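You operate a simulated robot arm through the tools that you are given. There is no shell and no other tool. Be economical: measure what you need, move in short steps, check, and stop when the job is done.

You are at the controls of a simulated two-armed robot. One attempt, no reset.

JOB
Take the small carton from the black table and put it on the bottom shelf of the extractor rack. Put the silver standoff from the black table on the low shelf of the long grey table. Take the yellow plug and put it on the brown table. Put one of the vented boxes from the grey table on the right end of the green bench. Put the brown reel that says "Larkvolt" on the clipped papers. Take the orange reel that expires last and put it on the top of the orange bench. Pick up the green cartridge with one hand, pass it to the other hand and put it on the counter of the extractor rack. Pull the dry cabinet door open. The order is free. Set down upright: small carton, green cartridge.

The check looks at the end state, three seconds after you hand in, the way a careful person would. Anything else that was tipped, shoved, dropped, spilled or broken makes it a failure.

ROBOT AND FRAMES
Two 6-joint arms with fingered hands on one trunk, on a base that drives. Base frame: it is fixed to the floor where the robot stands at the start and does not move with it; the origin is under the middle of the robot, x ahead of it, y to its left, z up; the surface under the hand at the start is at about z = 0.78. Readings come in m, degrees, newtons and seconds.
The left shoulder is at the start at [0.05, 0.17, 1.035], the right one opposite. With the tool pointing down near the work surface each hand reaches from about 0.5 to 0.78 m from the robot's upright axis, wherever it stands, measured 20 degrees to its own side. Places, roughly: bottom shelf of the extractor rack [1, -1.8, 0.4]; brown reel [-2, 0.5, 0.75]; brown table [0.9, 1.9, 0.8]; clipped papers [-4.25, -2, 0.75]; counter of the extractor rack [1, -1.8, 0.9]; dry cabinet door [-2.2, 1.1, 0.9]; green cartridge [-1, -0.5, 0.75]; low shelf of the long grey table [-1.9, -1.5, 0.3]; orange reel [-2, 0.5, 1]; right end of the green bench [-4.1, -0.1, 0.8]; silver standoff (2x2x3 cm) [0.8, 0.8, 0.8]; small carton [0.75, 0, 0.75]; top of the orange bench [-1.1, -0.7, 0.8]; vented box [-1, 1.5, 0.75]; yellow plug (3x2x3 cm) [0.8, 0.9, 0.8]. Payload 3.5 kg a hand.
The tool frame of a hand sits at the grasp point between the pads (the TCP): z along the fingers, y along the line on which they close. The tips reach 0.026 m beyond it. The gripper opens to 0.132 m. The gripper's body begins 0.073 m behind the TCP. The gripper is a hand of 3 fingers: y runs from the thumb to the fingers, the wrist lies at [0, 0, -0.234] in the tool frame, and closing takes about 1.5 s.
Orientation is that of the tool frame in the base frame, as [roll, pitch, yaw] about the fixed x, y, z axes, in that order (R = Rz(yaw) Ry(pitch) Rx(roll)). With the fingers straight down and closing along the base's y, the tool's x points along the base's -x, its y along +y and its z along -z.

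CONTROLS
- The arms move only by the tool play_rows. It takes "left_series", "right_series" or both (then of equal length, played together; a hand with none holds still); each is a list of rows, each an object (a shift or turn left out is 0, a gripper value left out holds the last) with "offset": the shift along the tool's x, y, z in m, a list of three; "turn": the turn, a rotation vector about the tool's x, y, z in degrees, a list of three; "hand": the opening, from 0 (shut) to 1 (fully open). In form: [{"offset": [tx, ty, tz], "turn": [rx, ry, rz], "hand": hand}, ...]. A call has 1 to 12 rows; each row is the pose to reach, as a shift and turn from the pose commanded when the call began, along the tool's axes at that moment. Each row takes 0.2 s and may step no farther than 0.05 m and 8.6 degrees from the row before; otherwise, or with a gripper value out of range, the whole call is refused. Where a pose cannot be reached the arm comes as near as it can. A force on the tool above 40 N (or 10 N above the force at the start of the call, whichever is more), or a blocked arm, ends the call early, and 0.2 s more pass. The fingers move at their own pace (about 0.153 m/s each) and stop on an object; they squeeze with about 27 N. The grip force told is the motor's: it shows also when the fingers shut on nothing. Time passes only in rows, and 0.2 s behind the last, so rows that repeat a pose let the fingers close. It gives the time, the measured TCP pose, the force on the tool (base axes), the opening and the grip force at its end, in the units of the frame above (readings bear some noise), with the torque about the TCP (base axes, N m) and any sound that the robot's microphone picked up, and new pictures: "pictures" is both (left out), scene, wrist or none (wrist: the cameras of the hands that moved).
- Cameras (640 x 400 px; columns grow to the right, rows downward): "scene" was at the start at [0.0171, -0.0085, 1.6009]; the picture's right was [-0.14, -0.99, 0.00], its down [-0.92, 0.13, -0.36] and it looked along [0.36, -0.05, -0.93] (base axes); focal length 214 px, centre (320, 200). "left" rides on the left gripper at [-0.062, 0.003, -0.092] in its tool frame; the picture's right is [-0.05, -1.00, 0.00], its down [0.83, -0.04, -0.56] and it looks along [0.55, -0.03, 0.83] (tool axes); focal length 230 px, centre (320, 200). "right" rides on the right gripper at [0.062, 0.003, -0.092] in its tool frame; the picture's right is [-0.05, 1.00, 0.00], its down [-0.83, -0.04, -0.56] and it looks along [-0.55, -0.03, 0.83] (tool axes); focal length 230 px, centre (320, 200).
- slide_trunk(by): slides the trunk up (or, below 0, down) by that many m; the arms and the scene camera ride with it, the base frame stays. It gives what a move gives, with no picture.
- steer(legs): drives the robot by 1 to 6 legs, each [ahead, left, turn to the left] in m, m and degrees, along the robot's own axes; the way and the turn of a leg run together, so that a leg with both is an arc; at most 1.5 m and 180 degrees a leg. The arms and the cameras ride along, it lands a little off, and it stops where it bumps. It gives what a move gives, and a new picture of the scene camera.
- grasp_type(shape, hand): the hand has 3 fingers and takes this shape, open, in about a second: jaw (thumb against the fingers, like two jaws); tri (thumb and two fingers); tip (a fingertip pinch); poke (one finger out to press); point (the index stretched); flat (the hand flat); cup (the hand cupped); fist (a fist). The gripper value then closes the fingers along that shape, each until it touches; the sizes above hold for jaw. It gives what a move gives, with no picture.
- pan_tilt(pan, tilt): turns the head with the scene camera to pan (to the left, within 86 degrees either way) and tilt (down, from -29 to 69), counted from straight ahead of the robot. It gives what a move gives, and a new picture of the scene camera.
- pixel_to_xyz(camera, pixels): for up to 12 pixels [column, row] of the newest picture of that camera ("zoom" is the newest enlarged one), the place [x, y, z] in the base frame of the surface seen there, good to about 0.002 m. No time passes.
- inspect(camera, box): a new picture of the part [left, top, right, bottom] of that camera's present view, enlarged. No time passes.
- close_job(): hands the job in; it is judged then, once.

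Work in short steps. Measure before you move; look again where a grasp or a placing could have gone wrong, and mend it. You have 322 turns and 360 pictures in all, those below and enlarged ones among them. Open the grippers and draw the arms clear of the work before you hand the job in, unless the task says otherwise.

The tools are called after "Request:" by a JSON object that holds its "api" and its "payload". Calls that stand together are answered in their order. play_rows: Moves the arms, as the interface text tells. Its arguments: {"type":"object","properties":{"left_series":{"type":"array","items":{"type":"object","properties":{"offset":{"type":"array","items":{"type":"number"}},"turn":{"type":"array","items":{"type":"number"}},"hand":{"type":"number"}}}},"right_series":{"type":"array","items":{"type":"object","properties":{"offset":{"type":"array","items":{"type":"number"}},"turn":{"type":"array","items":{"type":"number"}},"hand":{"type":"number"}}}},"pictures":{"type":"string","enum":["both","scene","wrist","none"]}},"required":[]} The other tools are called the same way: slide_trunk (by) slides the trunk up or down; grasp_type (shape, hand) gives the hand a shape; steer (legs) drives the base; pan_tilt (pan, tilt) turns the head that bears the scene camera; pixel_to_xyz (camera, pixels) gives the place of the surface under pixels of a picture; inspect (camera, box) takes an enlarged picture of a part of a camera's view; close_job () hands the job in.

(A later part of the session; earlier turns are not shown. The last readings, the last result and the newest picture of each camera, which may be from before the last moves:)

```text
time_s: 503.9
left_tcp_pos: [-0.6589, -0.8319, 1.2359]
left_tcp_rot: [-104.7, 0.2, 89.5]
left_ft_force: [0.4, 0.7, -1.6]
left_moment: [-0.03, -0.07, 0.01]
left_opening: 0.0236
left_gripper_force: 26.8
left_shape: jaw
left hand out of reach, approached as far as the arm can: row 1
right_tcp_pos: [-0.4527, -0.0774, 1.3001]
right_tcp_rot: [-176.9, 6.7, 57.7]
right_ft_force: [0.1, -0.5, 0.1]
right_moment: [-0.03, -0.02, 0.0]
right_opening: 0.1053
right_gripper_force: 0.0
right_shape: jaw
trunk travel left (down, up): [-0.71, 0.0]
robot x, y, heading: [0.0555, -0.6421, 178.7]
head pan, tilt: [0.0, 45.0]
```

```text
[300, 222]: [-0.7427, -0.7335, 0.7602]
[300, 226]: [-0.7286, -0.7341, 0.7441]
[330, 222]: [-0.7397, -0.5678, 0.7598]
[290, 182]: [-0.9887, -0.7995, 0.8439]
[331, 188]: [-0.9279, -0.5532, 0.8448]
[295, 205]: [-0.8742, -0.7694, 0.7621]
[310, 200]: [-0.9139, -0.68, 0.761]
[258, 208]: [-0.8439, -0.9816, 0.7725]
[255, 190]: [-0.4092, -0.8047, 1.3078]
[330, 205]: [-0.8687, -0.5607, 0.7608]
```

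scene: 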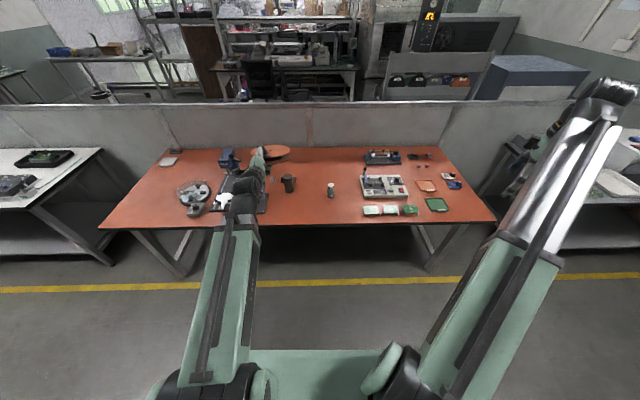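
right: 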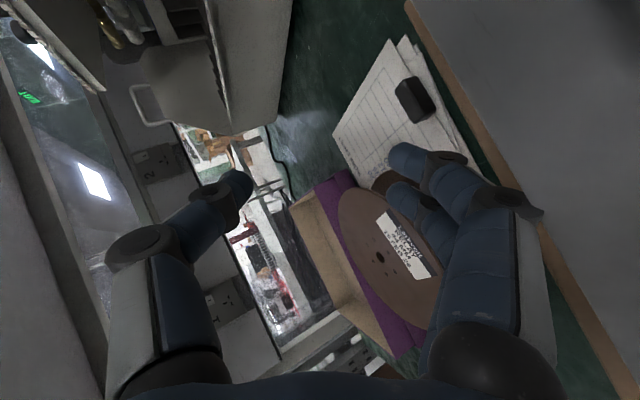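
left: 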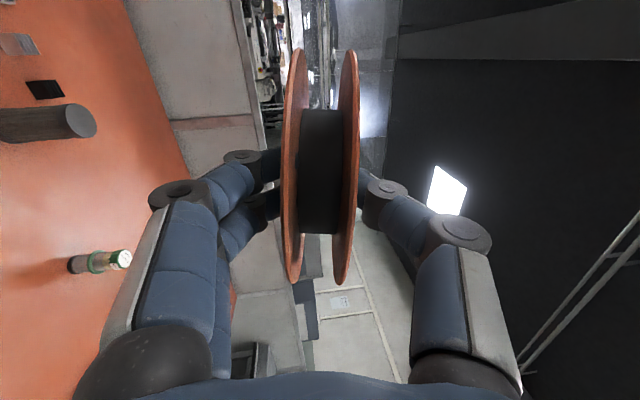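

Bench edge at x −0.73. Drive so the reel centre comes to (−0.835,−0.72) and lower the trunk 0.4 m.

Request:
{"api": "steer", "payload": {"legs": [[0.125, -0.102, 0]]}}

Request:
{"api": "slide_trunk", "payload": {"by": -0.4}}

Request:
{"api": "pan_tilt", "payload": {"pan": 15, "tilt": 45}}

```text
time_s: 505.3
left_tcp_pos: [-0.7808, -0.7249, 1.236]
left_tcp_rot: [-104.8, 0.3, 89.5]
left_ft_force: [-0.3, 0.5, -0.9]
left_moment: [0.0, -0.07, 0.06]
left_opening: 0.0235
left_gripper_force: 27.1
left_shape: jaw
right_tcp_pos: [-0.5767, 0.0295, 1.2995]
right_tcp_rot: [-177.0, 6.8, 57.6]
right_ft_force: [0.0, -0.4, -0.4]
right_moment: [-0.03, -0.01, -0.01]
right_opening: 0.1055
right_gripper_force: 0.1
right_shape: jaw
trunk travel left (down, up): [-0.71, 0.0]
robot x, y, heading: [-0.0694, -0.5388, 178.8]
head pan, tilt: [0.0, 45.0]
```

scene: 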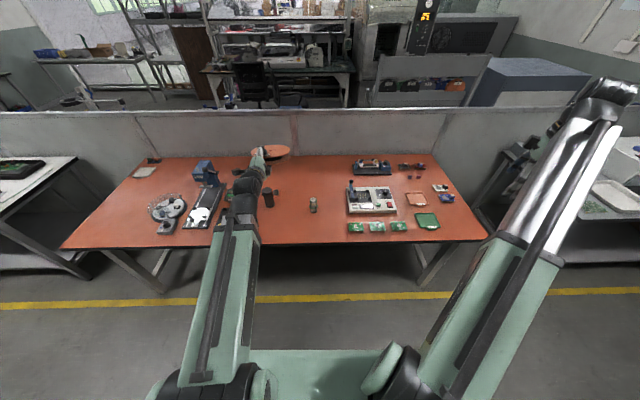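

```text
time_s: 509.2
left_tcp_pos: [-0.7794, -0.7266, 0.8363]
left_tcp_rot: [-104.6, 0.2, 89.5]
left_ft_force: [-0.3, -0.3, -0.4]
left_moment: [-0.03, -0.1, -0.01]
left_opening: 0.0235
left_gripper_force: 26.3
left_shape: jaw
right_tcp_pos: [-0.5748, 0.0275, 0.9001]
right_tcp_rot: [-176.8, 6.7, 57.6]
right_ft_force: [0.5, 0.2, 0.9]
right_moment: [-0.03, -0.01, -0.01]
right_opening: 0.1055
right_gripper_force: 0.1
right_shape: jaw
trunk travel left (down, up): [-0.31, 0.4]
robot x, y, heading: [-0.0669, -0.5396, 178.6]
head pan, tilt: [0.0, 45.0]
```

```text
time_s: 509.9
left_tcp_pos: [-0.7791, -0.7274, 0.8376]
left_tcp_rot: [-104.6, 0.3, 89.6]
left_ft_force: [-0.2, -0.3, -1.1]
left_moment: [0.0, -0.06, 0.0]
left_opening: 0.0238
left_gripper_force: 27.0
left_shape: jaw
right_tcp_pos: [-0.5747, 0.0266, 0.9001]
right_tcp_rot: [-176.8, 6.6, 57.7]
right_ft_force: [0.5, 0.0, 0.9]
right_moment: [-0.01, 0.0, -0.01]
right_opening: 0.1057
right_gripper_force: 0.1
right_shape: jaw
trunk travel left (down, up): [-0.31, 0.4]
robot x, y, heading: [-0.0735, -0.5414, 178.5]
head pan, tilt: [15.0, 45.0]
```

scene: 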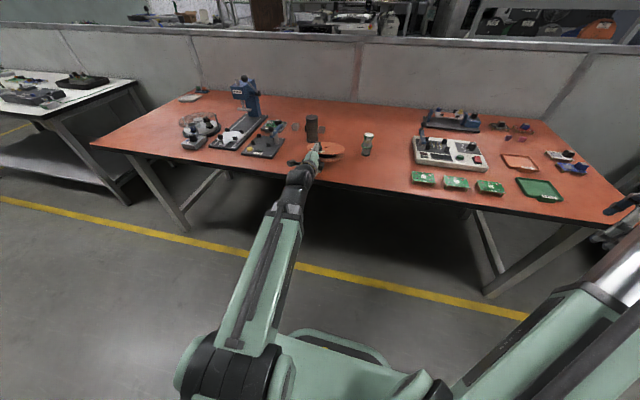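

Clear. Lower the last 2.6 cm until the far rim touches.

Request:
{"api": "play_rows", "payload": {"left_series": [{"offset": [0, 0.012, 0.003]}, {"offset": [0, 0.02, 0.005]}, {"offset": [0, 0.0255, 0.0066]}, {"offset": [0, 0.0255, 0.0066]}], "pictures": "wrist"}}

Request:
{"api": "inspect", "payload": {"camera": "scene", "box": [250, 100, 410, 200]}}

```text
time_s: 510.9
left_tcp_pos: [-0.7788, -0.7257, 0.8098]
left_tcp_rot: [-104.5, 0.2, 89.5]
left_ft_force: [0.8, -0.4, -1.3]
left_moment: [-0.03, -0.09, -0.02]
left_opening: 0.0237
left_gripper_force: 27.2
left_shape: jaw
right_tcp_pos: [-0.5739, 0.0281, 0.8995]
right_tcp_rot: [-176.9, 6.6, 57.6]
right_ft_force: [-0.2, 0.5, 0.1]
right_moment: [0.0, 0.0, 0.0]
right_opening: 0.1054
right_gripper_force: 0.1
right_shape: jaw
trunk travel left (down, up): [-0.31, 0.4]
robot x, y, heading: [-0.0732, -0.5375, 178.5]
head pan, tilt: [15.0, 45.0]
```

left: 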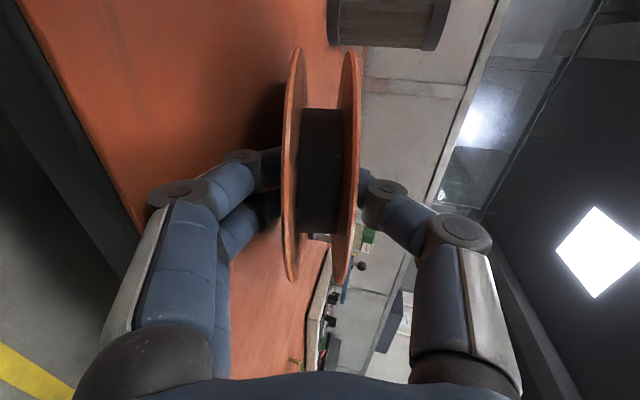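

```text
4.00 times, centred on (330, 150) of scene
```

zoom: 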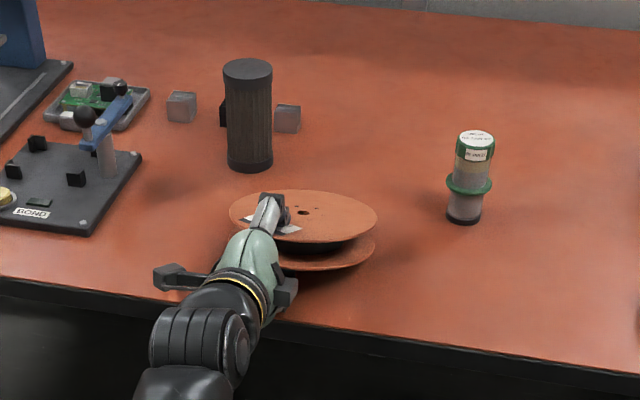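

Nearly touching. I lower 3 mm more and open slowly.

Request:
{"api": "play_rows", "payload": {"left_series": [{"offset": [0, 0.003, 0.001]}, {"offset": [0, 0.003, 0.001], "hand": 0.18}, {"offset": [0, 0.003, 0.001], "hand": 0.22}, {"offset": [0, 0.003, 0.001], "hand": 0.27}, {"offset": [0, 0.003, 0.001], "hand": 0.32}, {"offset": [0, 0.003, 0.001], "hand": 0.36}, {"offset": [0, 0.003, 0.001], "hand": 0.4}, {"offset": [0, 0.003, 0.001], "hand": 0.4}], "pictures": "wrist"}}

Request:
{"api": "inspect", "payload": {"camera": "scene", "box": [250, 100, 410, 200]}}

```text
time_s: 512.7
left_tcp_pos: [-0.7793, -0.7262, 0.8103]
left_tcp_rot: [-104.3, 0.1, 89.5]
left_ft_force: [-9.9, -1.5, 28.7]
left_moment: [-0.06, -0.78, -0.03]
left_opening: 0.0431
left_gripper_force: 0.1
left_shape: jaw
right_tcp_pos: [-0.5739, 0.0274, 0.9008]
right_tcp_rot: [-176.8, 6.7, 57.6]
right_ft_force: [-0.5, 0.9, 0.8]
right_moment: [0.01, 0.03, -0.02]
right_opening: 0.1053
right_gripper_force: 0.1
right_shape: jaw
trunk travel left (down, up): [-0.31, 0.4]
robot x, y, heading: [-0.0725, -0.5421, 178.6]
head pan, tilt: [15.0, 45.0]
```

left: 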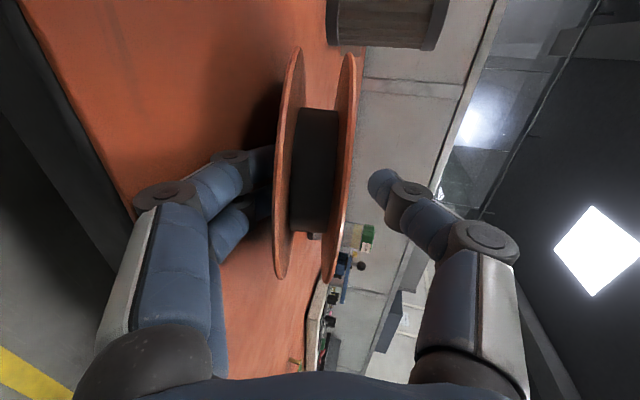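

```text
4.00 times, centred on (330, 150) of scene
```

zoom: 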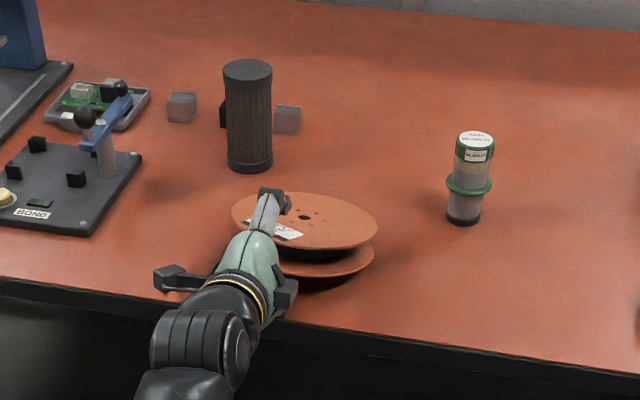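

The lower fingers touch the bench. I relieve 6 mm up and slide straight back out.

Request:
{"api": "play_rows", "payload": {"left_series": [{"offset": [0, -0.006, -0.002]}, {"offset": [0, -0.001, -0.022]}, {"offset": [0, 0.004, -0.042]}, {"offset": [0, 0.008, -0.062]}, {"offset": [0, 0.012, -0.082]}, {"offset": [0, 0.016, -0.105]}], "pictures": "wrist"}}

Request:
{"api": "inspect", "payload": {"camera": "scene", "box": [250, 100, 410, 200]}}

```text
time_s: 514.1
left_tcp_pos: [-0.7702, -0.7279, 0.8222]
left_tcp_rot: [-104.7, 0.2, 89.5]
left_ft_force: [0.1, -0.7, -0.8]
left_moment: [-0.06, -0.02, 0.0]
left_opening: 0.0532
left_gripper_force: 0.0
left_shape: jaw
left hand out of reach, approached as far as the arm can: row 2, 3, 4, 5, 6
right_tcp_pos: [-0.5751, 0.0265, 0.8998]
right_tcp_rot: [-176.9, 6.7, 57.5]
right_ft_force: [0.3, 0.1, 0.3]
right_moment: [0.0, 0.03, 0.0]
right_opening: 0.1057
right_gripper_force: 0.1
right_shape: jaw
trunk travel left (down, up): [-0.31, 0.4]
robot x, y, heading: [-0.0709, -0.5388, 178.7]
head pan, tilt: [15.0, 45.0]
```

left: 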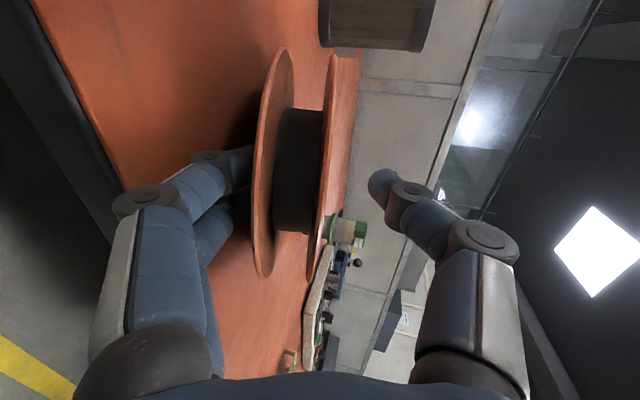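

```text
4.00 times, centred on (330, 150) of scene
```

zoom: 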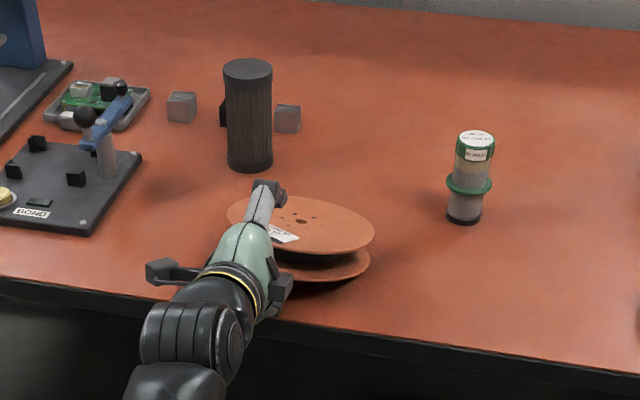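

The arm can't retract further; I use the base to pull the hand straight back.

Request:
{"api": "steer", "payload": {"legs": [[-0.13, 0, 0]]}}

Request:
{"api": "inspect", "payload": {"camera": "scene", "box": [250, 70, 450, 195]}}

```text
time_s: 515.4
left_tcp_pos: [-0.6412, -0.7316, 0.822]
left_tcp_rot: [-104.5, 0.3, 89.5]
left_ft_force: [1.2, -0.8, -1.4]
left_moment: [0.0, -0.02, 0.01]
left_opening: 0.0532
left_gripper_force: 0.0
left_shape: jaw
right_tcp_pos: [-0.444, 0.0245, 0.8998]
right_tcp_rot: [-177.0, 6.7, 57.6]
right_ft_force: [0.1, 0.0, 0.3]
right_moment: [0.0, -0.04, 0.01]
right_opening: 0.1055
right_gripper_force: 0.0
right_shape: jaw
trunk travel left (down, up): [-0.31, 0.4]
robot x, y, heading: [0.0558, -0.5403, 178.6]
head pan, tilt: [15.0, 45.0]
```

scene: 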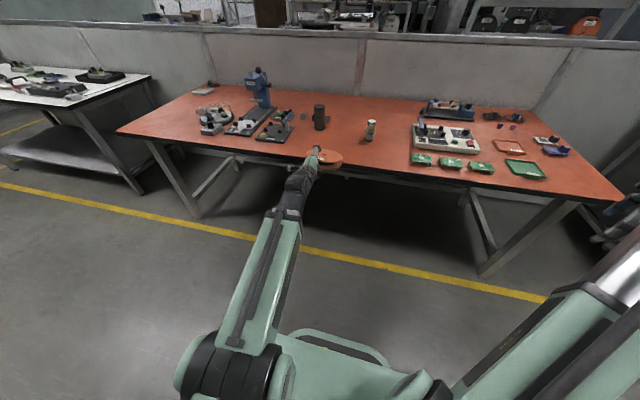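

```text
3.20 times, centred on (350, 132) of scene
```

zoom: 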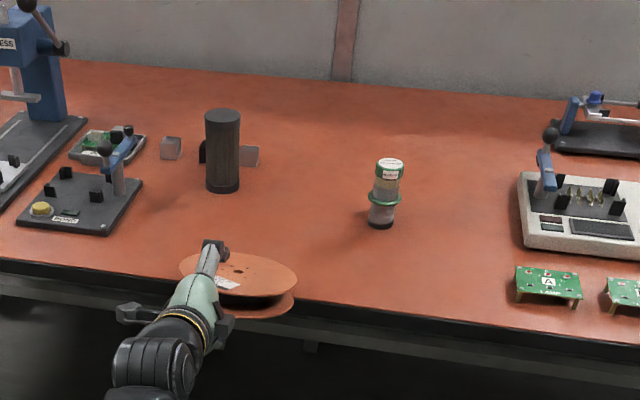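

The reel got dragged along to the edge. I measure where it is.

Request:
{"api": "pixel_to_xyz", "payload": {"camera": "zoom", "pixels": [[238, 271], [182, 268], [294, 282], [240, 256], [250, 294], [270, 315], [100, 275]]}}

Request:
{"api": "inspect", "payload": {"camera": "left", "box": [0, 0, 640, 400]}}

```text
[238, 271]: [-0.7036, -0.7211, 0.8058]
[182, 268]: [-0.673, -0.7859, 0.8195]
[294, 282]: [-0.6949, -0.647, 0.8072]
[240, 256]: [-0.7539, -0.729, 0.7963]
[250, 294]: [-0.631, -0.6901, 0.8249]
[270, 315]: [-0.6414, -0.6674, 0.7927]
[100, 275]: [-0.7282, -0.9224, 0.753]
```

```text
1.00 times, centred on (320, 200) of left (not enlarged: the box is as wide or as high as the picture)
```

zoom: 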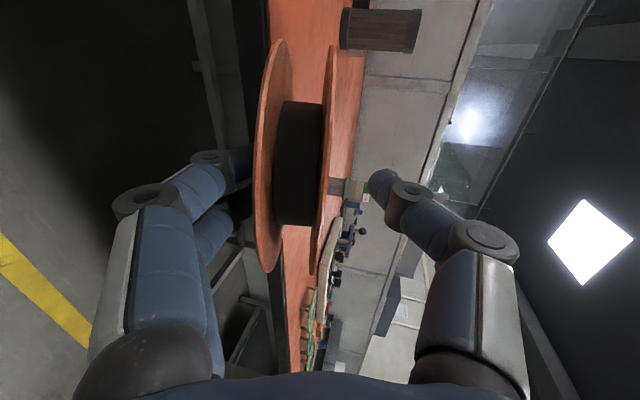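

Its centre is beyond the edge, resting on the lower fingers. I re-grip immediately.

Request:
{"api": "play_rows", "payload": {"left_series": [{"hand": 0.25}, {"hand": 0.15}, {"hand": 0.1}, {"hand": 0.05}, {"hand": 0.05}, {"hand": 0.05}, {"hand": 0.05}], "pictures": "both"}}

```text
time_s: 517.0
left_tcp_pos: [-0.6403, -0.7312, 0.8221]
left_tcp_rot: [-104.6, 0.2, 89.5]
left_ft_force: [0.2, 0.1, -0.1]
left_moment: [0.01, -0.09, -0.02]
left_opening: 0.0243
left_gripper_force: 27.3
left_shape: jaw
right_tcp_pos: [-0.4456, 0.0245, 0.8995]
right_tcp_rot: [-176.8, 6.7, 57.6]
right_ft_force: [-0.4, -0.7, 0.4]
right_moment: [-0.02, -0.01, 0.02]
right_opening: 0.1052
right_gripper_force: 0.0
right_shape: jaw
trunk travel left (down, up): [-0.31, 0.4]
robot x, y, heading: [0.0624, -0.5431, 178.6]
head pan, tilt: [15.0, 45.0]
```

scene: 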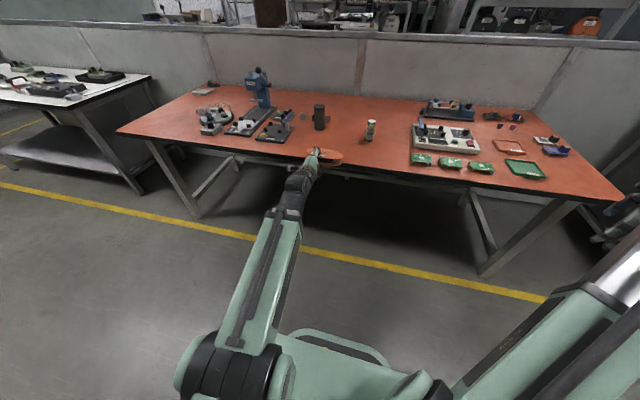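
left: 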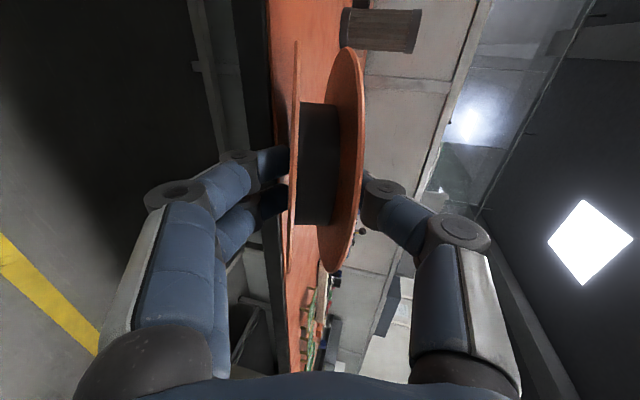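

Re-gripped. Better plan: set it flat with its near rim overhanging the bench edge so the lower fingers stay outside, release, then push it in. First lift and level the hand.

Request:
{"api": "slide_trunk", "payload": {"by": 0.1}}

Request:
{"api": "play_rows", "payload": {"left_series": [{"turn": [5, 0, 0], "hand": 0.0}, {"turn": [10, 0, 0]}, {"turn": [14.6, 0, 0]}, {"turn": [14.6, 0, 0]}], "pictures": "both"}}

Request:
{"api": "inspect", "payload": {"camera": "scene", "box": [250, 70, 450, 195]}}

```text
time_s: 518.3
left_tcp_pos: [-0.6409, -0.7316, 0.923]
left_tcp_rot: [-104.8, 0.2, 89.5]
left_ft_force: [1.0, -0.3, -1.0]
left_moment: [-0.01, -0.09, -0.03]
left_opening: 0.0246
left_gripper_force: 26.7
left_shape: jaw
right_tcp_pos: [-0.4453, 0.0228, 1.0009]
right_tcp_rot: [-177.0, 6.7, 57.6]
right_ft_force: [0.1, -1.2, -0.6]
right_moment: [0.01, 0.0, 0.01]
right_opening: 0.1058
right_gripper_force: 0.1
right_shape: jaw
trunk travel left (down, up): [-0.41, 0.3]
robot x, y, heading: [0.0582, -0.5446, 178.8]
head pan, tilt: [15.0, 45.0]
```

```text
time_s: 519.3
left_tcp_pos: [-0.6509, -0.7296, 0.9235]
left_tcp_rot: [-91.1, 0.3, 88.9]
left_ft_force: [0.1, 0.3, -1.5]
left_moment: [-0.01, -0.11, 0.02]
left_opening: 0.0244
left_gripper_force: 26.6
left_shape: jaw
left hand out of reach, approached as far as the arm can: row 1, 2, 3, 4
right_tcp_pos: [-0.4454, 0.0245, 0.9994]
right_tcp_rot: [-177.0, 6.7, 57.7]
right_ft_force: [0.5, 1.1, -0.7]
right_moment: [0.01, -0.01, 0.0]
right_opening: 0.1052
right_gripper_force: 0.1
right_shape: jaw
trunk travel left (down, up): [-0.41, 0.3]
robot x, y, heading: [0.0606, -0.5396, 178.5]
head pan, tilt: [15.0, 45.0]
```

scene: 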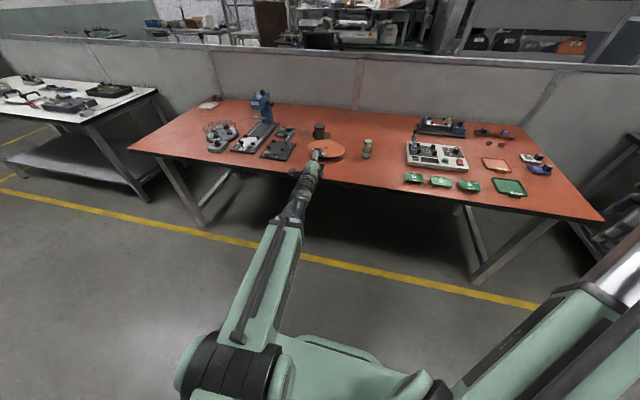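
left: 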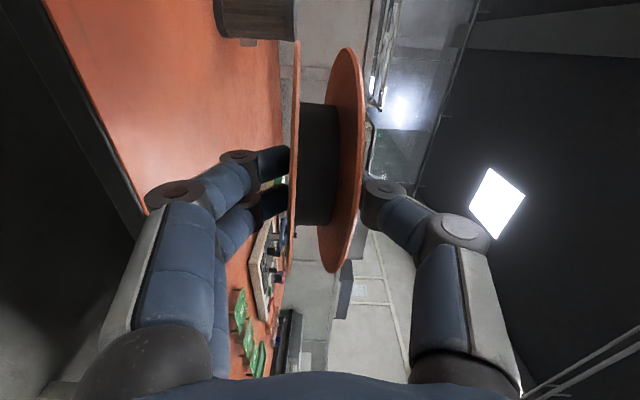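

```text
3.20 times, centred on (350, 132) of scene
```

zoom: 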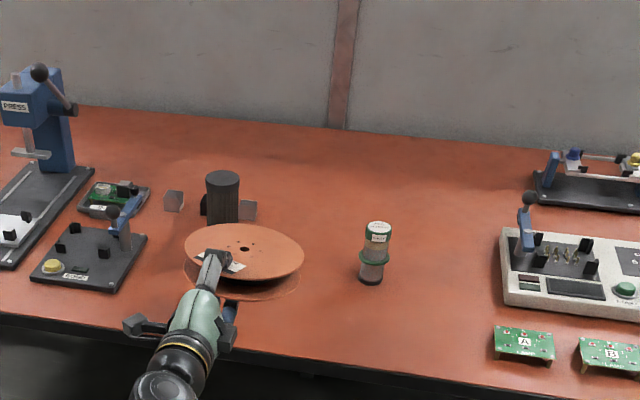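

Request:
{"api": "pixel_to_xyz", "payload": {"camera": "zoom", "pixels": [[190, 245], [298, 258], [245, 228], [245, 276], [245, 248], [270, 235], [275, 270]]}}

```text
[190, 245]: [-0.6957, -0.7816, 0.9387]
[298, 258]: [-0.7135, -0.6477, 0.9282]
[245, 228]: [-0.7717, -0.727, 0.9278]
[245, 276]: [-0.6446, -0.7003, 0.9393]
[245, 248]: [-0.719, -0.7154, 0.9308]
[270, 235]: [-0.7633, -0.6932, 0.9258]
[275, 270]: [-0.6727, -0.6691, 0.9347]
```

The reel is within ~7° of flat. I drive forward 4.6 cm and lower so it lands with its centre ~3 cm inside the edge.

Request:
{"api": "steer", "payload": {"legs": [[0.046, 0, 0]]}}

Request:
{"api": "slide_trunk", "payload": {"by": -0.12}}

Request:
{"api": "play_rows", "payload": {"left_series": [{"offset": [0, 0.004, 0]}, {"offset": [0, 0.008, 0]}, {"offset": [0, 0.011, 0]}, {"offset": [0, 0.011, 0]}], "pictures": "wrist"}}

Request:
{"api": "inspect", "payload": {"camera": "scene", "box": [250, 90, 410, 190]}}

```text
time_s: 520.2
left_tcp_pos: [-0.6983, -0.7285, 0.9237]
left_tcp_rot: [-91.0, 0.2, 88.9]
left_ft_force: [0.3, 0.6, -1.8]
left_moment: [0.0, -0.08, -0.02]
left_opening: 0.0244
left_gripper_force: 27.2
left_shape: jaw
right_tcp_pos: [-0.493, 0.0255, 0.9991]
right_tcp_rot: [-177.0, 6.7, 57.7]
right_ft_force: [-0.4, 0.8, -0.8]
right_moment: [-0.03, 0.03, -0.03]
right_opening: 0.1053
right_gripper_force: 0.0
right_shape: jaw
trunk travel left (down, up): [-0.41, 0.3]
robot x, y, heading: [0.015, -0.5407, 178.6]
head pan, tilt: [15.0, 45.0]
```

scene: 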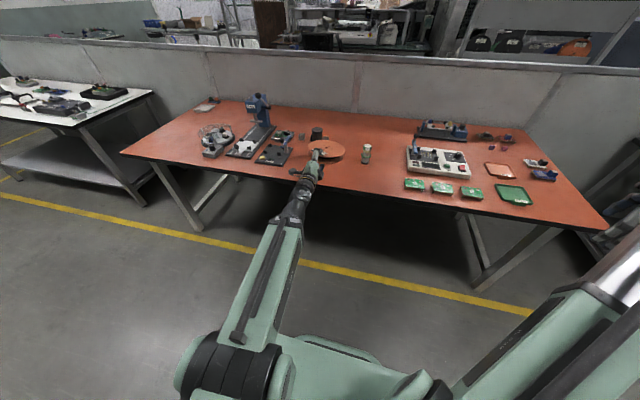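

```text
time_s: 521.8
left_tcp_pos: [-0.6992, -0.7288, 0.8039]
left_tcp_rot: [-91.1, 0.2, 88.8]
left_ft_force: [-0.2, -0.8, -1.1]
left_moment: [-0.05, -0.11, 0.01]
left_opening: 0.0242
left_gripper_force: 26.8
left_shape: jaw
right_tcp_pos: [-0.4919, 0.0242, 0.8804]
right_tcp_rot: [-176.9, 6.7, 57.8]
right_ft_force: [0.3, 0.1, 0.0]
right_moment: [0.02, 0.01, -0.01]
right_opening: 0.1054
right_gripper_force: 0.0
right_shape: jaw
trunk travel left (down, up): [-0.29, 0.42]
robot x, y, heading: [0.0153, -0.543, 178.6]
head pan, tilt: [15.0, 45.0]
```

```text
time_s: 522.8
left_tcp_pos: [-0.6983, -0.7274, 0.793]
left_tcp_rot: [-91.1, 0.2, 88.9]
left_ft_force: [0.3, 0.0, -1.7]
left_moment: [-0.02, -0.08, 0.02]
left_opening: 0.0245
left_gripper_force: 26.9
left_shape: jaw
right_tcp_pos: [-0.4927, 0.0257, 0.8801]
right_tcp_rot: [-177.0, 6.7, 57.7]
right_ft_force: [0.3, -0.4, 0.4]
right_moment: [0.02, 0.03, -0.03]
right_opening: 0.1054
right_gripper_force: 0.1
right_shape: jaw
trunk travel left (down, up): [-0.29, 0.42]
robot x, y, heading: [0.0132, -0.5436, 178.7]
head pan, tilt: [15.0, 45.0]
```

left: 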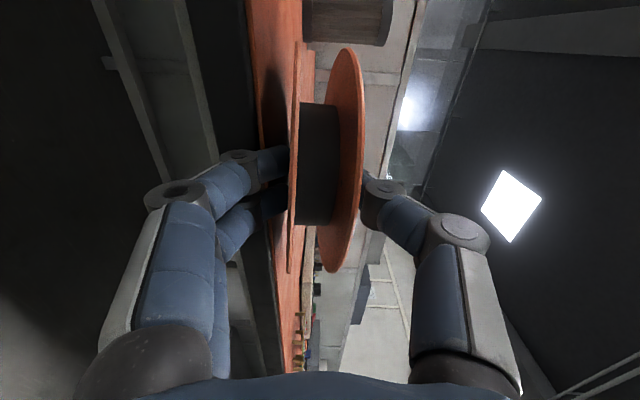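

```text
4.00 times, centred on (330, 140) of scene
```

zoom: 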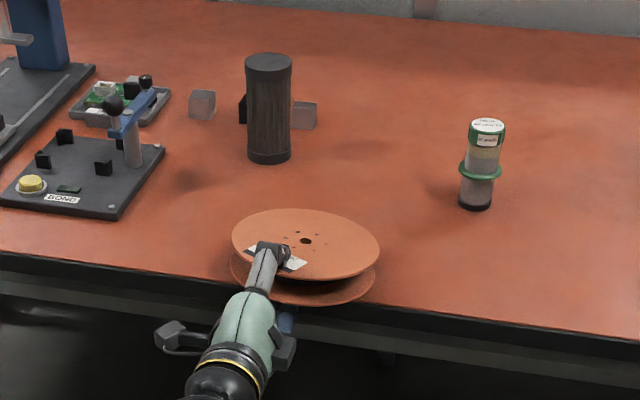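

Request:
{"api": "pixel_to_xyz", "payload": {"camera": "zoom", "pixels": [[306, 241], [306, 212], [306, 272], [236, 240], [376, 250], [300, 300]]}}

Request:
{"api": "play_rows", "payload": {"left_series": [{"offset": [0, 0.003, 0]}, {"offset": [0, 0.006, 0]}, {"offset": [0, 0.009, 0]}, {"offset": [0, 0.009, 0]}], "pictures": "none"}}

```text
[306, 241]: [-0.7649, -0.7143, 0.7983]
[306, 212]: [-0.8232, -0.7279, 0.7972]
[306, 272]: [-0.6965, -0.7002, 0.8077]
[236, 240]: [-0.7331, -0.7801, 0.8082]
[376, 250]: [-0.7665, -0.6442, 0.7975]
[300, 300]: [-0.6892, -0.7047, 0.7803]
```

```text
time_s: 523.8
left_tcp_pos: [-0.6979, -0.7275, 0.7843]
left_tcp_rot: [-91.1, 0.1, 88.8]
left_ft_force: [0.2, -0.4, 0.9]
left_moment: [0.13, 0.17, 0.0]
left_opening: 0.0248
left_gripper_force: 27.4
left_shape: jaw
right_tcp_pos: [-0.4915, 0.0249, 0.8798]
right_tcp_rot: [-176.8, 6.9, 57.7]
right_ft_force: [0.7, -0.4, -0.5]
right_moment: [0.02, 0.04, -0.03]
right_opening: 0.1054
right_gripper_force: 0.1
right_shape: jaw
trunk travel left (down, up): [-0.29, 0.42]
robot x, y, heading: [0.013, -0.5435, 178.7]
head pan, tilt: [15.0, 45.0]
```

Contact is beginning; the centre is ~3.5 cm inside the edge. I lower 4 mm more and open.

Request:
{"api": "play_rows", "payload": {"left_series": [{"offset": [0, 0.004, 0]}, {"offset": [0, 0.004, 0], "hand": 0.2}, {"offset": [0, 0.004, 0], "hand": 0.25}, {"offset": [0, 0.004, 0], "hand": 0.32}, {"offset": [0, 0.004, 0], "hand": 0.4}, {"offset": [0, 0.004, 0], "hand": 0.5}, {"offset": [0, 0.004, 0], "hand": 0.6}, {"offset": [0, 0.004, 0], "hand": 0.6}], "pictures": "wrist"}}

Request:
{"api": "inspect", "payload": {"camera": "scene", "box": [250, 90, 410, 190]}}

```text
time_s: 525.5
left_tcp_pos: [-0.6977, -0.7274, 0.7788]
left_tcp_rot: [-91.1, 0.1, 88.8]
left_ft_force: [-0.3, 0.2, 0.2]
left_moment: [-0.02, 0.02, -0.03]
left_opening: 0.0784
left_gripper_force: 0.1
left_shape: jaw
right_tcp_pos: [-0.4918, 0.0242, 0.8811]
right_tcp_rot: [-177.0, 6.7, 57.7]
right_ft_force: [-0.4, 0.4, -0.3]
right_moment: [0.0, 0.02, -0.02]
right_opening: 0.1055
right_gripper_force: 0.2
right_shape: jaw
trunk travel left (down, up): [-0.29, 0.42]
robot x, y, heading: [0.0123, -0.5419, 178.6]
head pan, tilt: [15.0, 45.0]
```

left: 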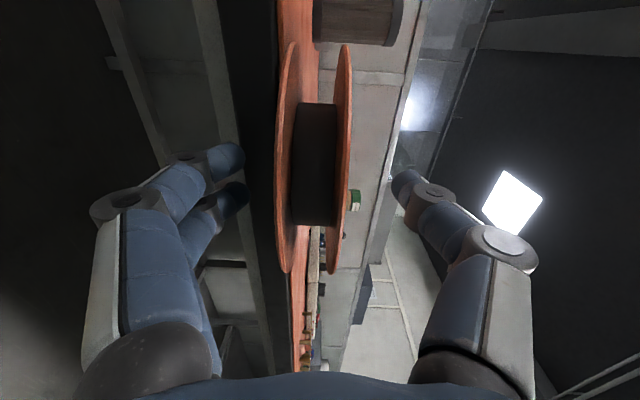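

```text
4.00 times, centred on (330, 140) of scene
```

zoom: 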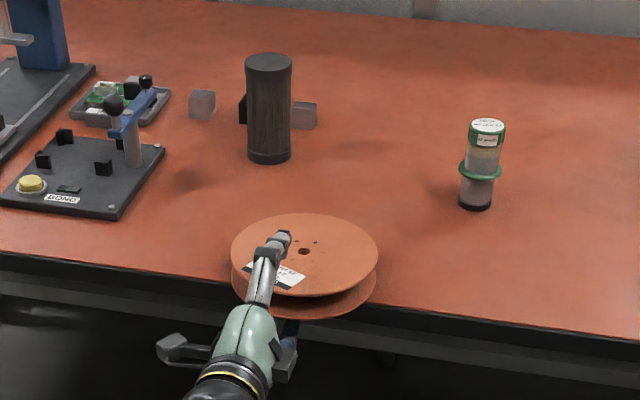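

It sits flat and stable. I back the hand off 10 cm, close the fingers, and then push the reel inward by its rim.

Request:
{"api": "steer", "payload": {"legs": [[-0.1, 0, 0]]}}

Request:
{"api": "play_rows", "payload": {"left_series": [{"offset": [0.01, -0.006, 0], "hand": 0.3}, {"offset": [0.015, -0.01, 0], "hand": 0.0}, {"offset": [0.015, -0.01, 0], "hand": 0.0}, {"offset": [0.015, -0.01, 0]}, {"offset": [0.015, -0.01, 0]}], "pictures": "wrist"}}

Request:
{"api": "inspect", "payload": {"camera": "scene", "box": [250, 90, 410, 190]}}

```text
time_s: 526.7
left_tcp_pos: [-0.5976, -0.7319, 0.7794]
left_tcp_rot: [-91.2, 0.1, 88.9]
left_ft_force: [-0.1, 0.4, -0.3]
left_moment: [0.04, 0.01, 0.0]
left_opening: 0.0787
left_gripper_force: 0.1
left_shape: jaw
right_tcp_pos: [-0.3928, 0.0227, 0.8796]
right_tcp_rot: [-176.9, 6.7, 57.7]
right_ft_force: [0.0, 0.3, -0.5]
right_moment: [0.01, -0.03, 0.01]
right_opening: 0.1053
right_gripper_force: 0.2
right_shape: jaw
trunk travel left (down, up): [-0.29, 0.42]
robot x, y, heading: [0.1177, -0.5462, 178.7]
head pan, tilt: [15.0, 45.0]
```

scene: 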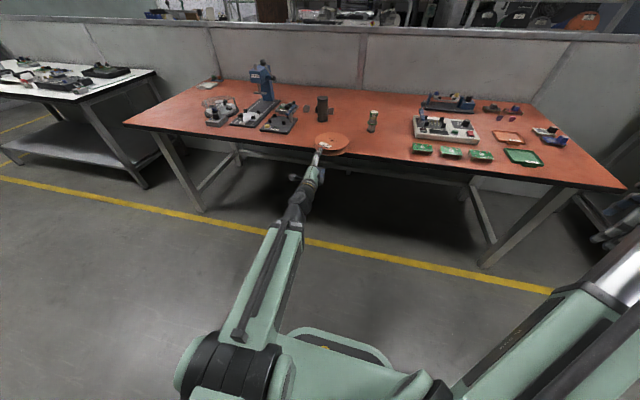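

```text
time_s: 527.9
left_tcp_pos: [-0.598, -0.7156, 0.7893]
left_tcp_rot: [-91.1, 0.1, 88.9]
left_ft_force: [-0.2, 0.4, -0.2]
left_moment: [0.02, 0.01, 0.02]
left_opening: 0.0001
left_gripper_force: 26.7
left_shape: jaw
right_tcp_pos: [-0.3915, 0.0228, 0.8795]
right_tcp_rot: [-177.0, 6.8, 57.7]
right_ft_force: [-0.5, -0.1, 0.4]
right_moment: [-0.01, -0.01, -0.01]
right_opening: 0.1052
right_gripper_force: 0.1
right_shape: jaw
trunk travel left (down, up): [-0.29, 0.42]
robot x, y, heading: [0.1098, -0.5466, 178.9]
head pan, tilt: [15.0, 45.0]
```

left: 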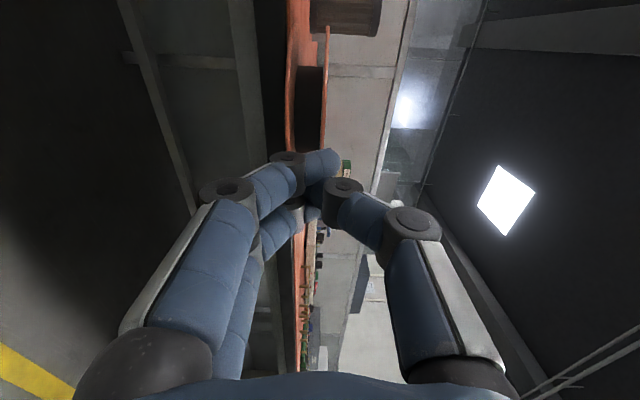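

```text
4.00 times, centred on (330, 140) of scene
```

zoom: 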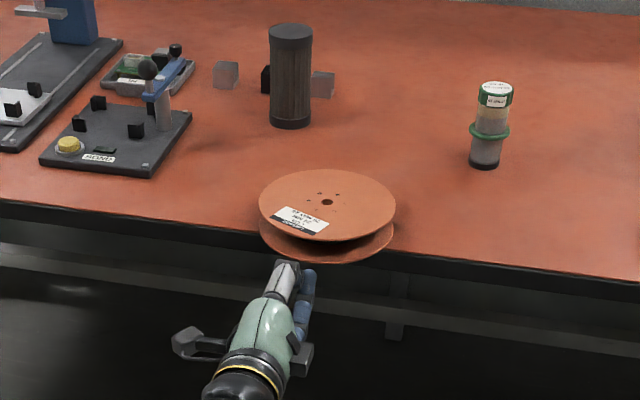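

The reel is stable. I drive forward 0.135 m so the closed fingertips push the rim inward.

Request:
{"api": "steer", "payload": {"legs": [[0.135, 0, 0]]}}

Request:
{"api": "inspect", "payload": {"camera": "scene", "box": [250, 90, 410, 190]}}

```text
time_s: 529.2
left_tcp_pos: [-0.7363, -0.7127, 0.7882]
left_tcp_rot: [-91.1, 0.3, 88.9]
left_ft_force: [0.8, 1.0, 0.7]
left_moment: [0.01, -0.06, 0.02]
left_opening: 0.0
left_gripper_force: 27.3
left_shape: jaw
right_tcp_pos: [-0.532, 0.025, 0.8798]
right_tcp_rot: [-176.8, 6.9, 57.9]
right_ft_force: [0.1, 0.2, -0.1]
right_moment: [0.01, 0.02, 0.0]
right_opening: 0.1053
right_gripper_force: 0.1
right_shape: jaw
trunk travel left (down, up): [-0.29, 0.42]
robot x, y, heading: [-0.026, -0.543, 178.7]
head pan, tilt: [15.0, 45.0]
```

scene: 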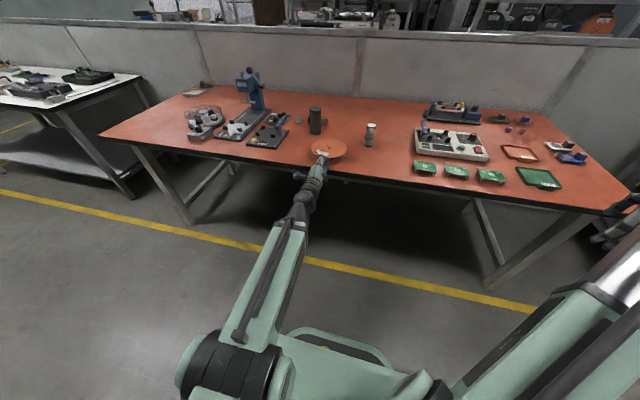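

```text
4.00 times, centred on (330, 140) of scene
```

zoom: 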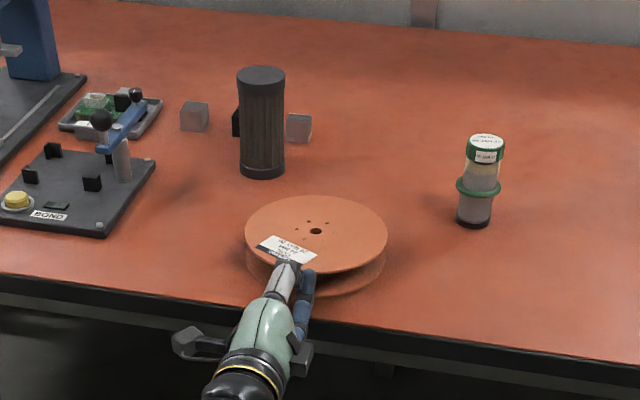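

The orange reel is fully on the bench. Back off, raise the trunk, and roll the left hand back (closing sideways) for receiving the cartridge.

Request:
{"api": "steer", "payload": {"legs": [[-0.15, 0, 0]]}}

Request:
{"api": "slide_trunk", "payload": {"by": 0.28}}

Request:
{"api": "play_rows", "payload": {"left_series": [{"turn": [0, 0, 8.2], "hand": 0.5}, {"turn": [0, 0, 16.4]}, {"turn": [0, 0, 24.6]}, {"turn": [0, 0, 32.8]}, {"turn": [0, 0, 41]}, {"turn": [0, 0, 49.2]}, {"turn": [0, 0, 57.4]}, {"turn": [0, 0, 65.6]}, {"turn": [0, 0, 73.8]}, {"turn": [0, 0, 82]}, {"turn": [0, 0, 90]}], "right_series": [{"offset": [0.005, 0.003, 0]}, {"offset": [-0.01, 0.03, 0]}, {"offset": [-0.02, 0.06, 0]}, {"offset": [-0.03, 0.09, 0]}, {"offset": [-0.04, 0.12, 0]}, {"offset": [-0.05, 0.14, 0]}, {"offset": [-0.06, 0.16, 0]}, {"offset": [-0.07, 0.16, 0]}, {"offset": [-0.09, 0.16, 0]}, {"offset": [-0.11, 0.16, 0]}, {"offset": [-0.13, 0.16, 0]}], "pictures": "scene"}}

```text
time_s: 530.6
left_tcp_pos: [-0.5868, -0.7161, 0.7894]
left_tcp_rot: [-91.2, 0.2, 89.1]
left_ft_force: [0.1, -0.3, -0.7]
left_moment: [0.0, 0.02, 0.02]
left_opening: 0.0
left_gripper_force: 26.9
left_shape: jaw
right_tcp_pos: [-0.3829, 0.0211, 0.8792]
right_tcp_rot: [-177.0, 6.8, 57.7]
right_ft_force: [-0.7, 0.4, 0.0]
right_moment: [0.0, -0.02, 0.01]
right_opening: 0.1053
right_gripper_force: 0.0
right_shape: jaw
trunk travel left (down, up): [-0.29, 0.42]
robot x, y, heading: [0.1236, -0.5437, 179.0]
head pan, tilt: [15.0, 45.0]
```

scene: 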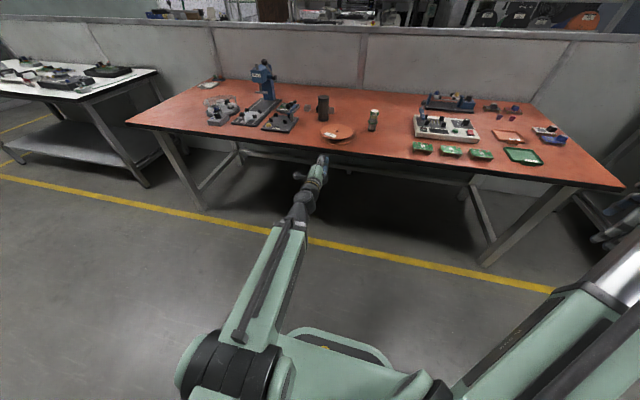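

```text
time_s: 533.4
left_tcp_pos: [-0.5863, -0.7176, 1.0687]
left_tcp_rot: [-91.0, 0.2, 89.0]
left_ft_force: [0.0, 0.2, 0.9]
left_moment: [0.0, 0.0, 0.02]
left_opening: 0.0
left_gripper_force: 26.7
left_shape: jaw
right_tcp_pos: [-0.382, 0.021, 1.1598]
right_tcp_rot: [-176.9, 6.8, 57.8]
right_ft_force: [-0.1, 0.8, 0.3]
right_moment: [0.0, 0.0, 0.0]
right_opening: 0.1055
right_gripper_force: 0.0
right_shape: jaw
trunk travel left (down, up): [-0.57, 0.14]
robot x, y, heading: [0.1235, -0.5478, 178.7]
head pan, tilt: [15.0, 45.0]
```

```text
time_s: 535.8
left_tcp_pos: [-0.5871, -0.7171, 1.0697]
left_tcp_rot: [163.3, 88.9, -17.7]
left_ft_force: [0.0, -0.4, -0.1]
left_moment: [-0.02, 0.01, -0.02]
left_opening: 0.0656
left_gripper_force: 0.1
left_shape: jaw
right_tcp_pos: [-0.2882, -0.0702, 1.095]
right_tcp_rot: [-176.6, 6.7, 58.1]
right_ft_force: [0.4, 0.1, 0.1]
right_moment: [0.0, 0.0, 0.02]
right_opening: 0.1055
right_gripper_force: 0.0
right_shape: jaw
right hand out of reach, approached as far as the arm can: row 2, 3, 4, 5, 6, 7, 8, 9, 10, 11
trunk travel left (down, up): [-0.57, 0.14]
robot x, y, heading: [0.124, -0.5448, 178.4]
head pan, tilt: [15.0, 45.0]
```

scene: 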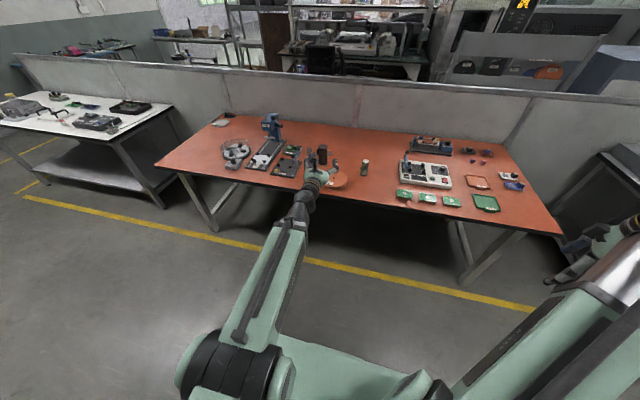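

The right wrist is wound up. I unwind it by reversing the earlier rotations: pitch up, roll −90°, then swing to the left.

Request:
{"api": "play_rows", "payload": {"right_series": [{"offset": [0, 0, 0.0], "turn": [8, 0, 0]}, {"offset": [0, 0, 0.0], "turn": [16, 0, 0]}, {"turn": [24, 0, 0]}, {"turn": [32, 0, 0]}, {"turn": [40, 0, 0]}, {"turn": [48, 0, 0]}, {"turn": [56, 0, 0]}, {"turn": [64, 0, 0]}, {"turn": [72, 0, 0]}, {"turn": [78, 0, 0]}], "pictures": "none"}}

Request:
{"api": "play_rows", "payload": {"right_series": [{"turn": [0, 0, -8.2]}, {"turn": [0, 0, -16.4]}, {"turn": [0, 0, -24.6]}, {"turn": [0, 0, -32.8]}, {"turn": [0, 0, -41]}, {"turn": [0, 0, -49.2]}, {"turn": [0, 0, -57.4]}, {"turn": [0, 0, -65.6]}, {"turn": [0, 0, -73.8]}, {"turn": [0, 0, -82]}, {"turn": [0, 0, -90]}], "pictures": "scene"}}

```text
time_s: 538.0
left_tcp_pos: [-0.5867, -0.7151, 1.0708]
left_tcp_rot: [168.2, 88.9, -12.8]
left_ft_force: [-1.0, -0.4, -0.2]
left_moment: [0.03, 0.0, 0.03]
left_opening: 0.0655
left_gripper_force: 0.1
left_shape: jaw
right_tcp_pos: [-0.3818, 0.0662, 1.1424]
right_tcp_rot: [-98.8, 6.7, 57.8]
right_ft_force: [-0.5, 0.4, 0.4]
right_moment: [-0.01, -0.01, 0.06]
right_opening: 0.1053
right_gripper_force: 0.0
right_shape: jaw
right hand out of reach, approached as far as the arm can: row 4, 5, 6, 7, 8, 9, 10
trunk travel left (down, up): [-0.57, 0.14]
robot x, y, heading: [0.1232, -0.5435, 178.9]
head pan, tilt: [15.0, 45.0]
```

```text
time_s: 540.4
left_tcp_pos: [-0.5871, -0.7167, 1.0695]
left_tcp_rot: [169.3, 88.8, -11.6]
left_ft_force: [0.6, 0.4, 0.2]
left_moment: [-0.02, -0.01, -0.02]
left_opening: 0.0658
left_gripper_force: 0.1
left_shape: jaw
right_tcp_pos: [-0.3837, 0.0649, 1.143]
right_tcp_rot: [-143.0, -79.0, 111.4]
right_ft_force: [0.3, 0.6, 0.3]
right_moment: [0.01, 0.04, -0.02]
right_opening: 0.105
right_gripper_force: 0.1
right_shape: jaw
trunk travel left (down, up): [-0.57, 0.14]
robot x, y, heading: [0.1202, -0.5441, 178.7]
head pan, tilt: [15.0, 45.0]
```

scene: 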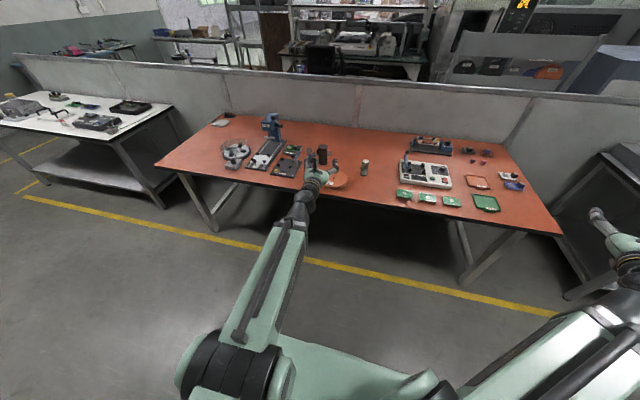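

Now swing the right hand to point left (118°), moving it toward the middle.

Request:
{"api": "play_rows", "payload": {"right_series": [{"offset": [0, -0.027, -0.01], "turn": [8.5, 0, 0]}, {"offset": [0, -0.055, -0.021], "turn": [17, 0, 0]}, {"offset": [0, -0.082, -0.031], "turn": [25.5, 0, 0]}, {"offset": [0, -0.11, -0.042], "turn": [34, 0, 0]}, {"offset": [0, -0.137, -0.052], "turn": [42.5, 0, 0]}, {"offset": [0, -0.165, -0.063], "turn": [51, 0, 0]}, {"offset": [0, -0.192, -0.073], "turn": [59.5, 0, 0]}, {"offset": [0, -0.22, -0.084], "turn": [68, 0, 0]}, {"offset": [0, -0.247, -0.094], "turn": [76.5, 0, 0]}, {"offset": [0, -0.275, -0.105], "turn": [85, 0, 0]}, {"offset": [0, -0.302, -0.115], "turn": [93.5, 0, 0]}, {"offset": [0, -0.33, -0.126], "turn": [102, 0, 0]}], "pictures": "none"}}

Request:
{"api": "play_rows", "payload": {"right_series": [{"turn": [8, 0, 0]}, {"turn": [16, 0, 0]}], "pictures": "scene"}}

```text
time_s: 543.0
left_tcp_pos: [-0.5872, -0.7166, 1.0704]
left_tcp_rot: [169.6, 88.9, -11.3]
left_ft_force: [-1.5, 0.1, 0.4]
left_moment: [0.02, 0.01, 0.01]
left_opening: 0.0658
left_gripper_force: 0.1
left_shape: jaw
right_tcp_pos: [-0.4507, -0.2781, 1.2037]
right_tcp_rot: [-40.5, -78.8, 111.0]
right_ft_force: [-0.5, 0.1, 0.3]
right_moment: [0.01, 0.01, 0.02]
right_opening: 0.1055
right_gripper_force: 0.1
right_shape: jaw
right hand out of reach, approached as far as the arm can: row 1, 2
trunk travel left (down, up): [-0.57, 0.14]
robot x, y, heading: [0.1239, -0.5458, 178.6]
head pan, tilt: [15.0, 45.0]
```

```text
time_s: 543.6
left_tcp_pos: [-0.5886, -0.7167, 1.0695]
left_tcp_rot: [169.9, 88.8, -11.1]
left_ft_force: [-0.1, 0.3, -0.6]
left_moment: [-0.04, -0.02, -0.02]
left_opening: 0.0659
left_gripper_force: 0.0
left_shape: jaw
right_tcp_pos: [-0.4554, -0.2847, 1.2044]
right_tcp_rot: [-24.4, -78.8, 110.4]
right_ft_force: [-0.5, 0.4, 0.6]
right_moment: [0.0, -0.03, 0.01]
right_opening: 0.1052
right_gripper_force: 0.1
right_shape: jaw
right hand out of reach, approached as far as the arm can: row 2
trunk travel left (down, up): [-0.57, 0.14]
robot x, y, heading: [0.123, -0.5467, 178.8]
head pan, tilt: [15.0, 45.0]
```

scene: 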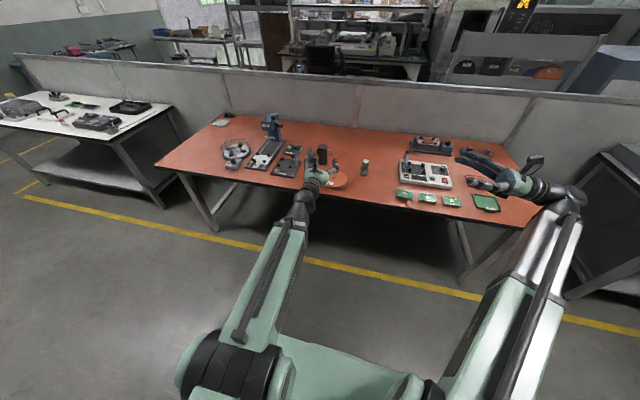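

The right hand is back in a good pose. The left hand (pointing at the bench, closing sideways) will pick; I measure the cartridge.

Request:
{"api": "inspect", "payload": {"camera": "scene", "box": [325, 140, 405, 190]}}

Request:
{"api": "pixel_to_xyz", "payload": {"camera": "zoom", "pixels": [[318, 145], [318, 160], [318, 180], [318, 195], [318, 212], [318, 235], [300, 205], [337, 205], [305, 225], [332, 225], [306, 175], [332, 175]]}}

```text
8.00 times, centred on (365, 165) of scene
```

zoom: 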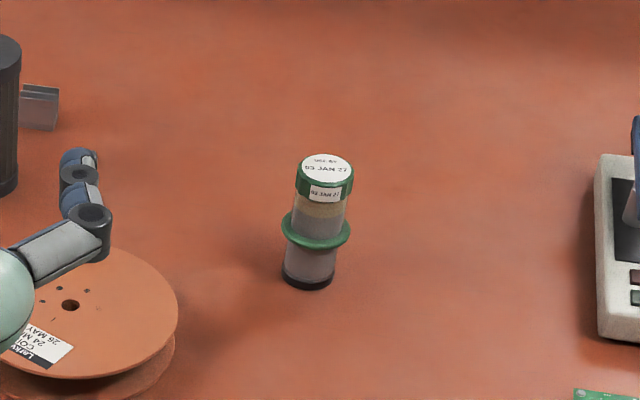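

```text
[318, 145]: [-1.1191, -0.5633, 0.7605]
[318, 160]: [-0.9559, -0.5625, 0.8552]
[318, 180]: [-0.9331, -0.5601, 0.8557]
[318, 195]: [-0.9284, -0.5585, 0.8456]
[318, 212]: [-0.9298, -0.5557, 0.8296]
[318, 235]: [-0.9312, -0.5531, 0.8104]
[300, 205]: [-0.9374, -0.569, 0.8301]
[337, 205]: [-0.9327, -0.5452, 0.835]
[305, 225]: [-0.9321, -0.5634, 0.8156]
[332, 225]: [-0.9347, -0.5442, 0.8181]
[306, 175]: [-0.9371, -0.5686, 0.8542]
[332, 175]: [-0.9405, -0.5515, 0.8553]
```

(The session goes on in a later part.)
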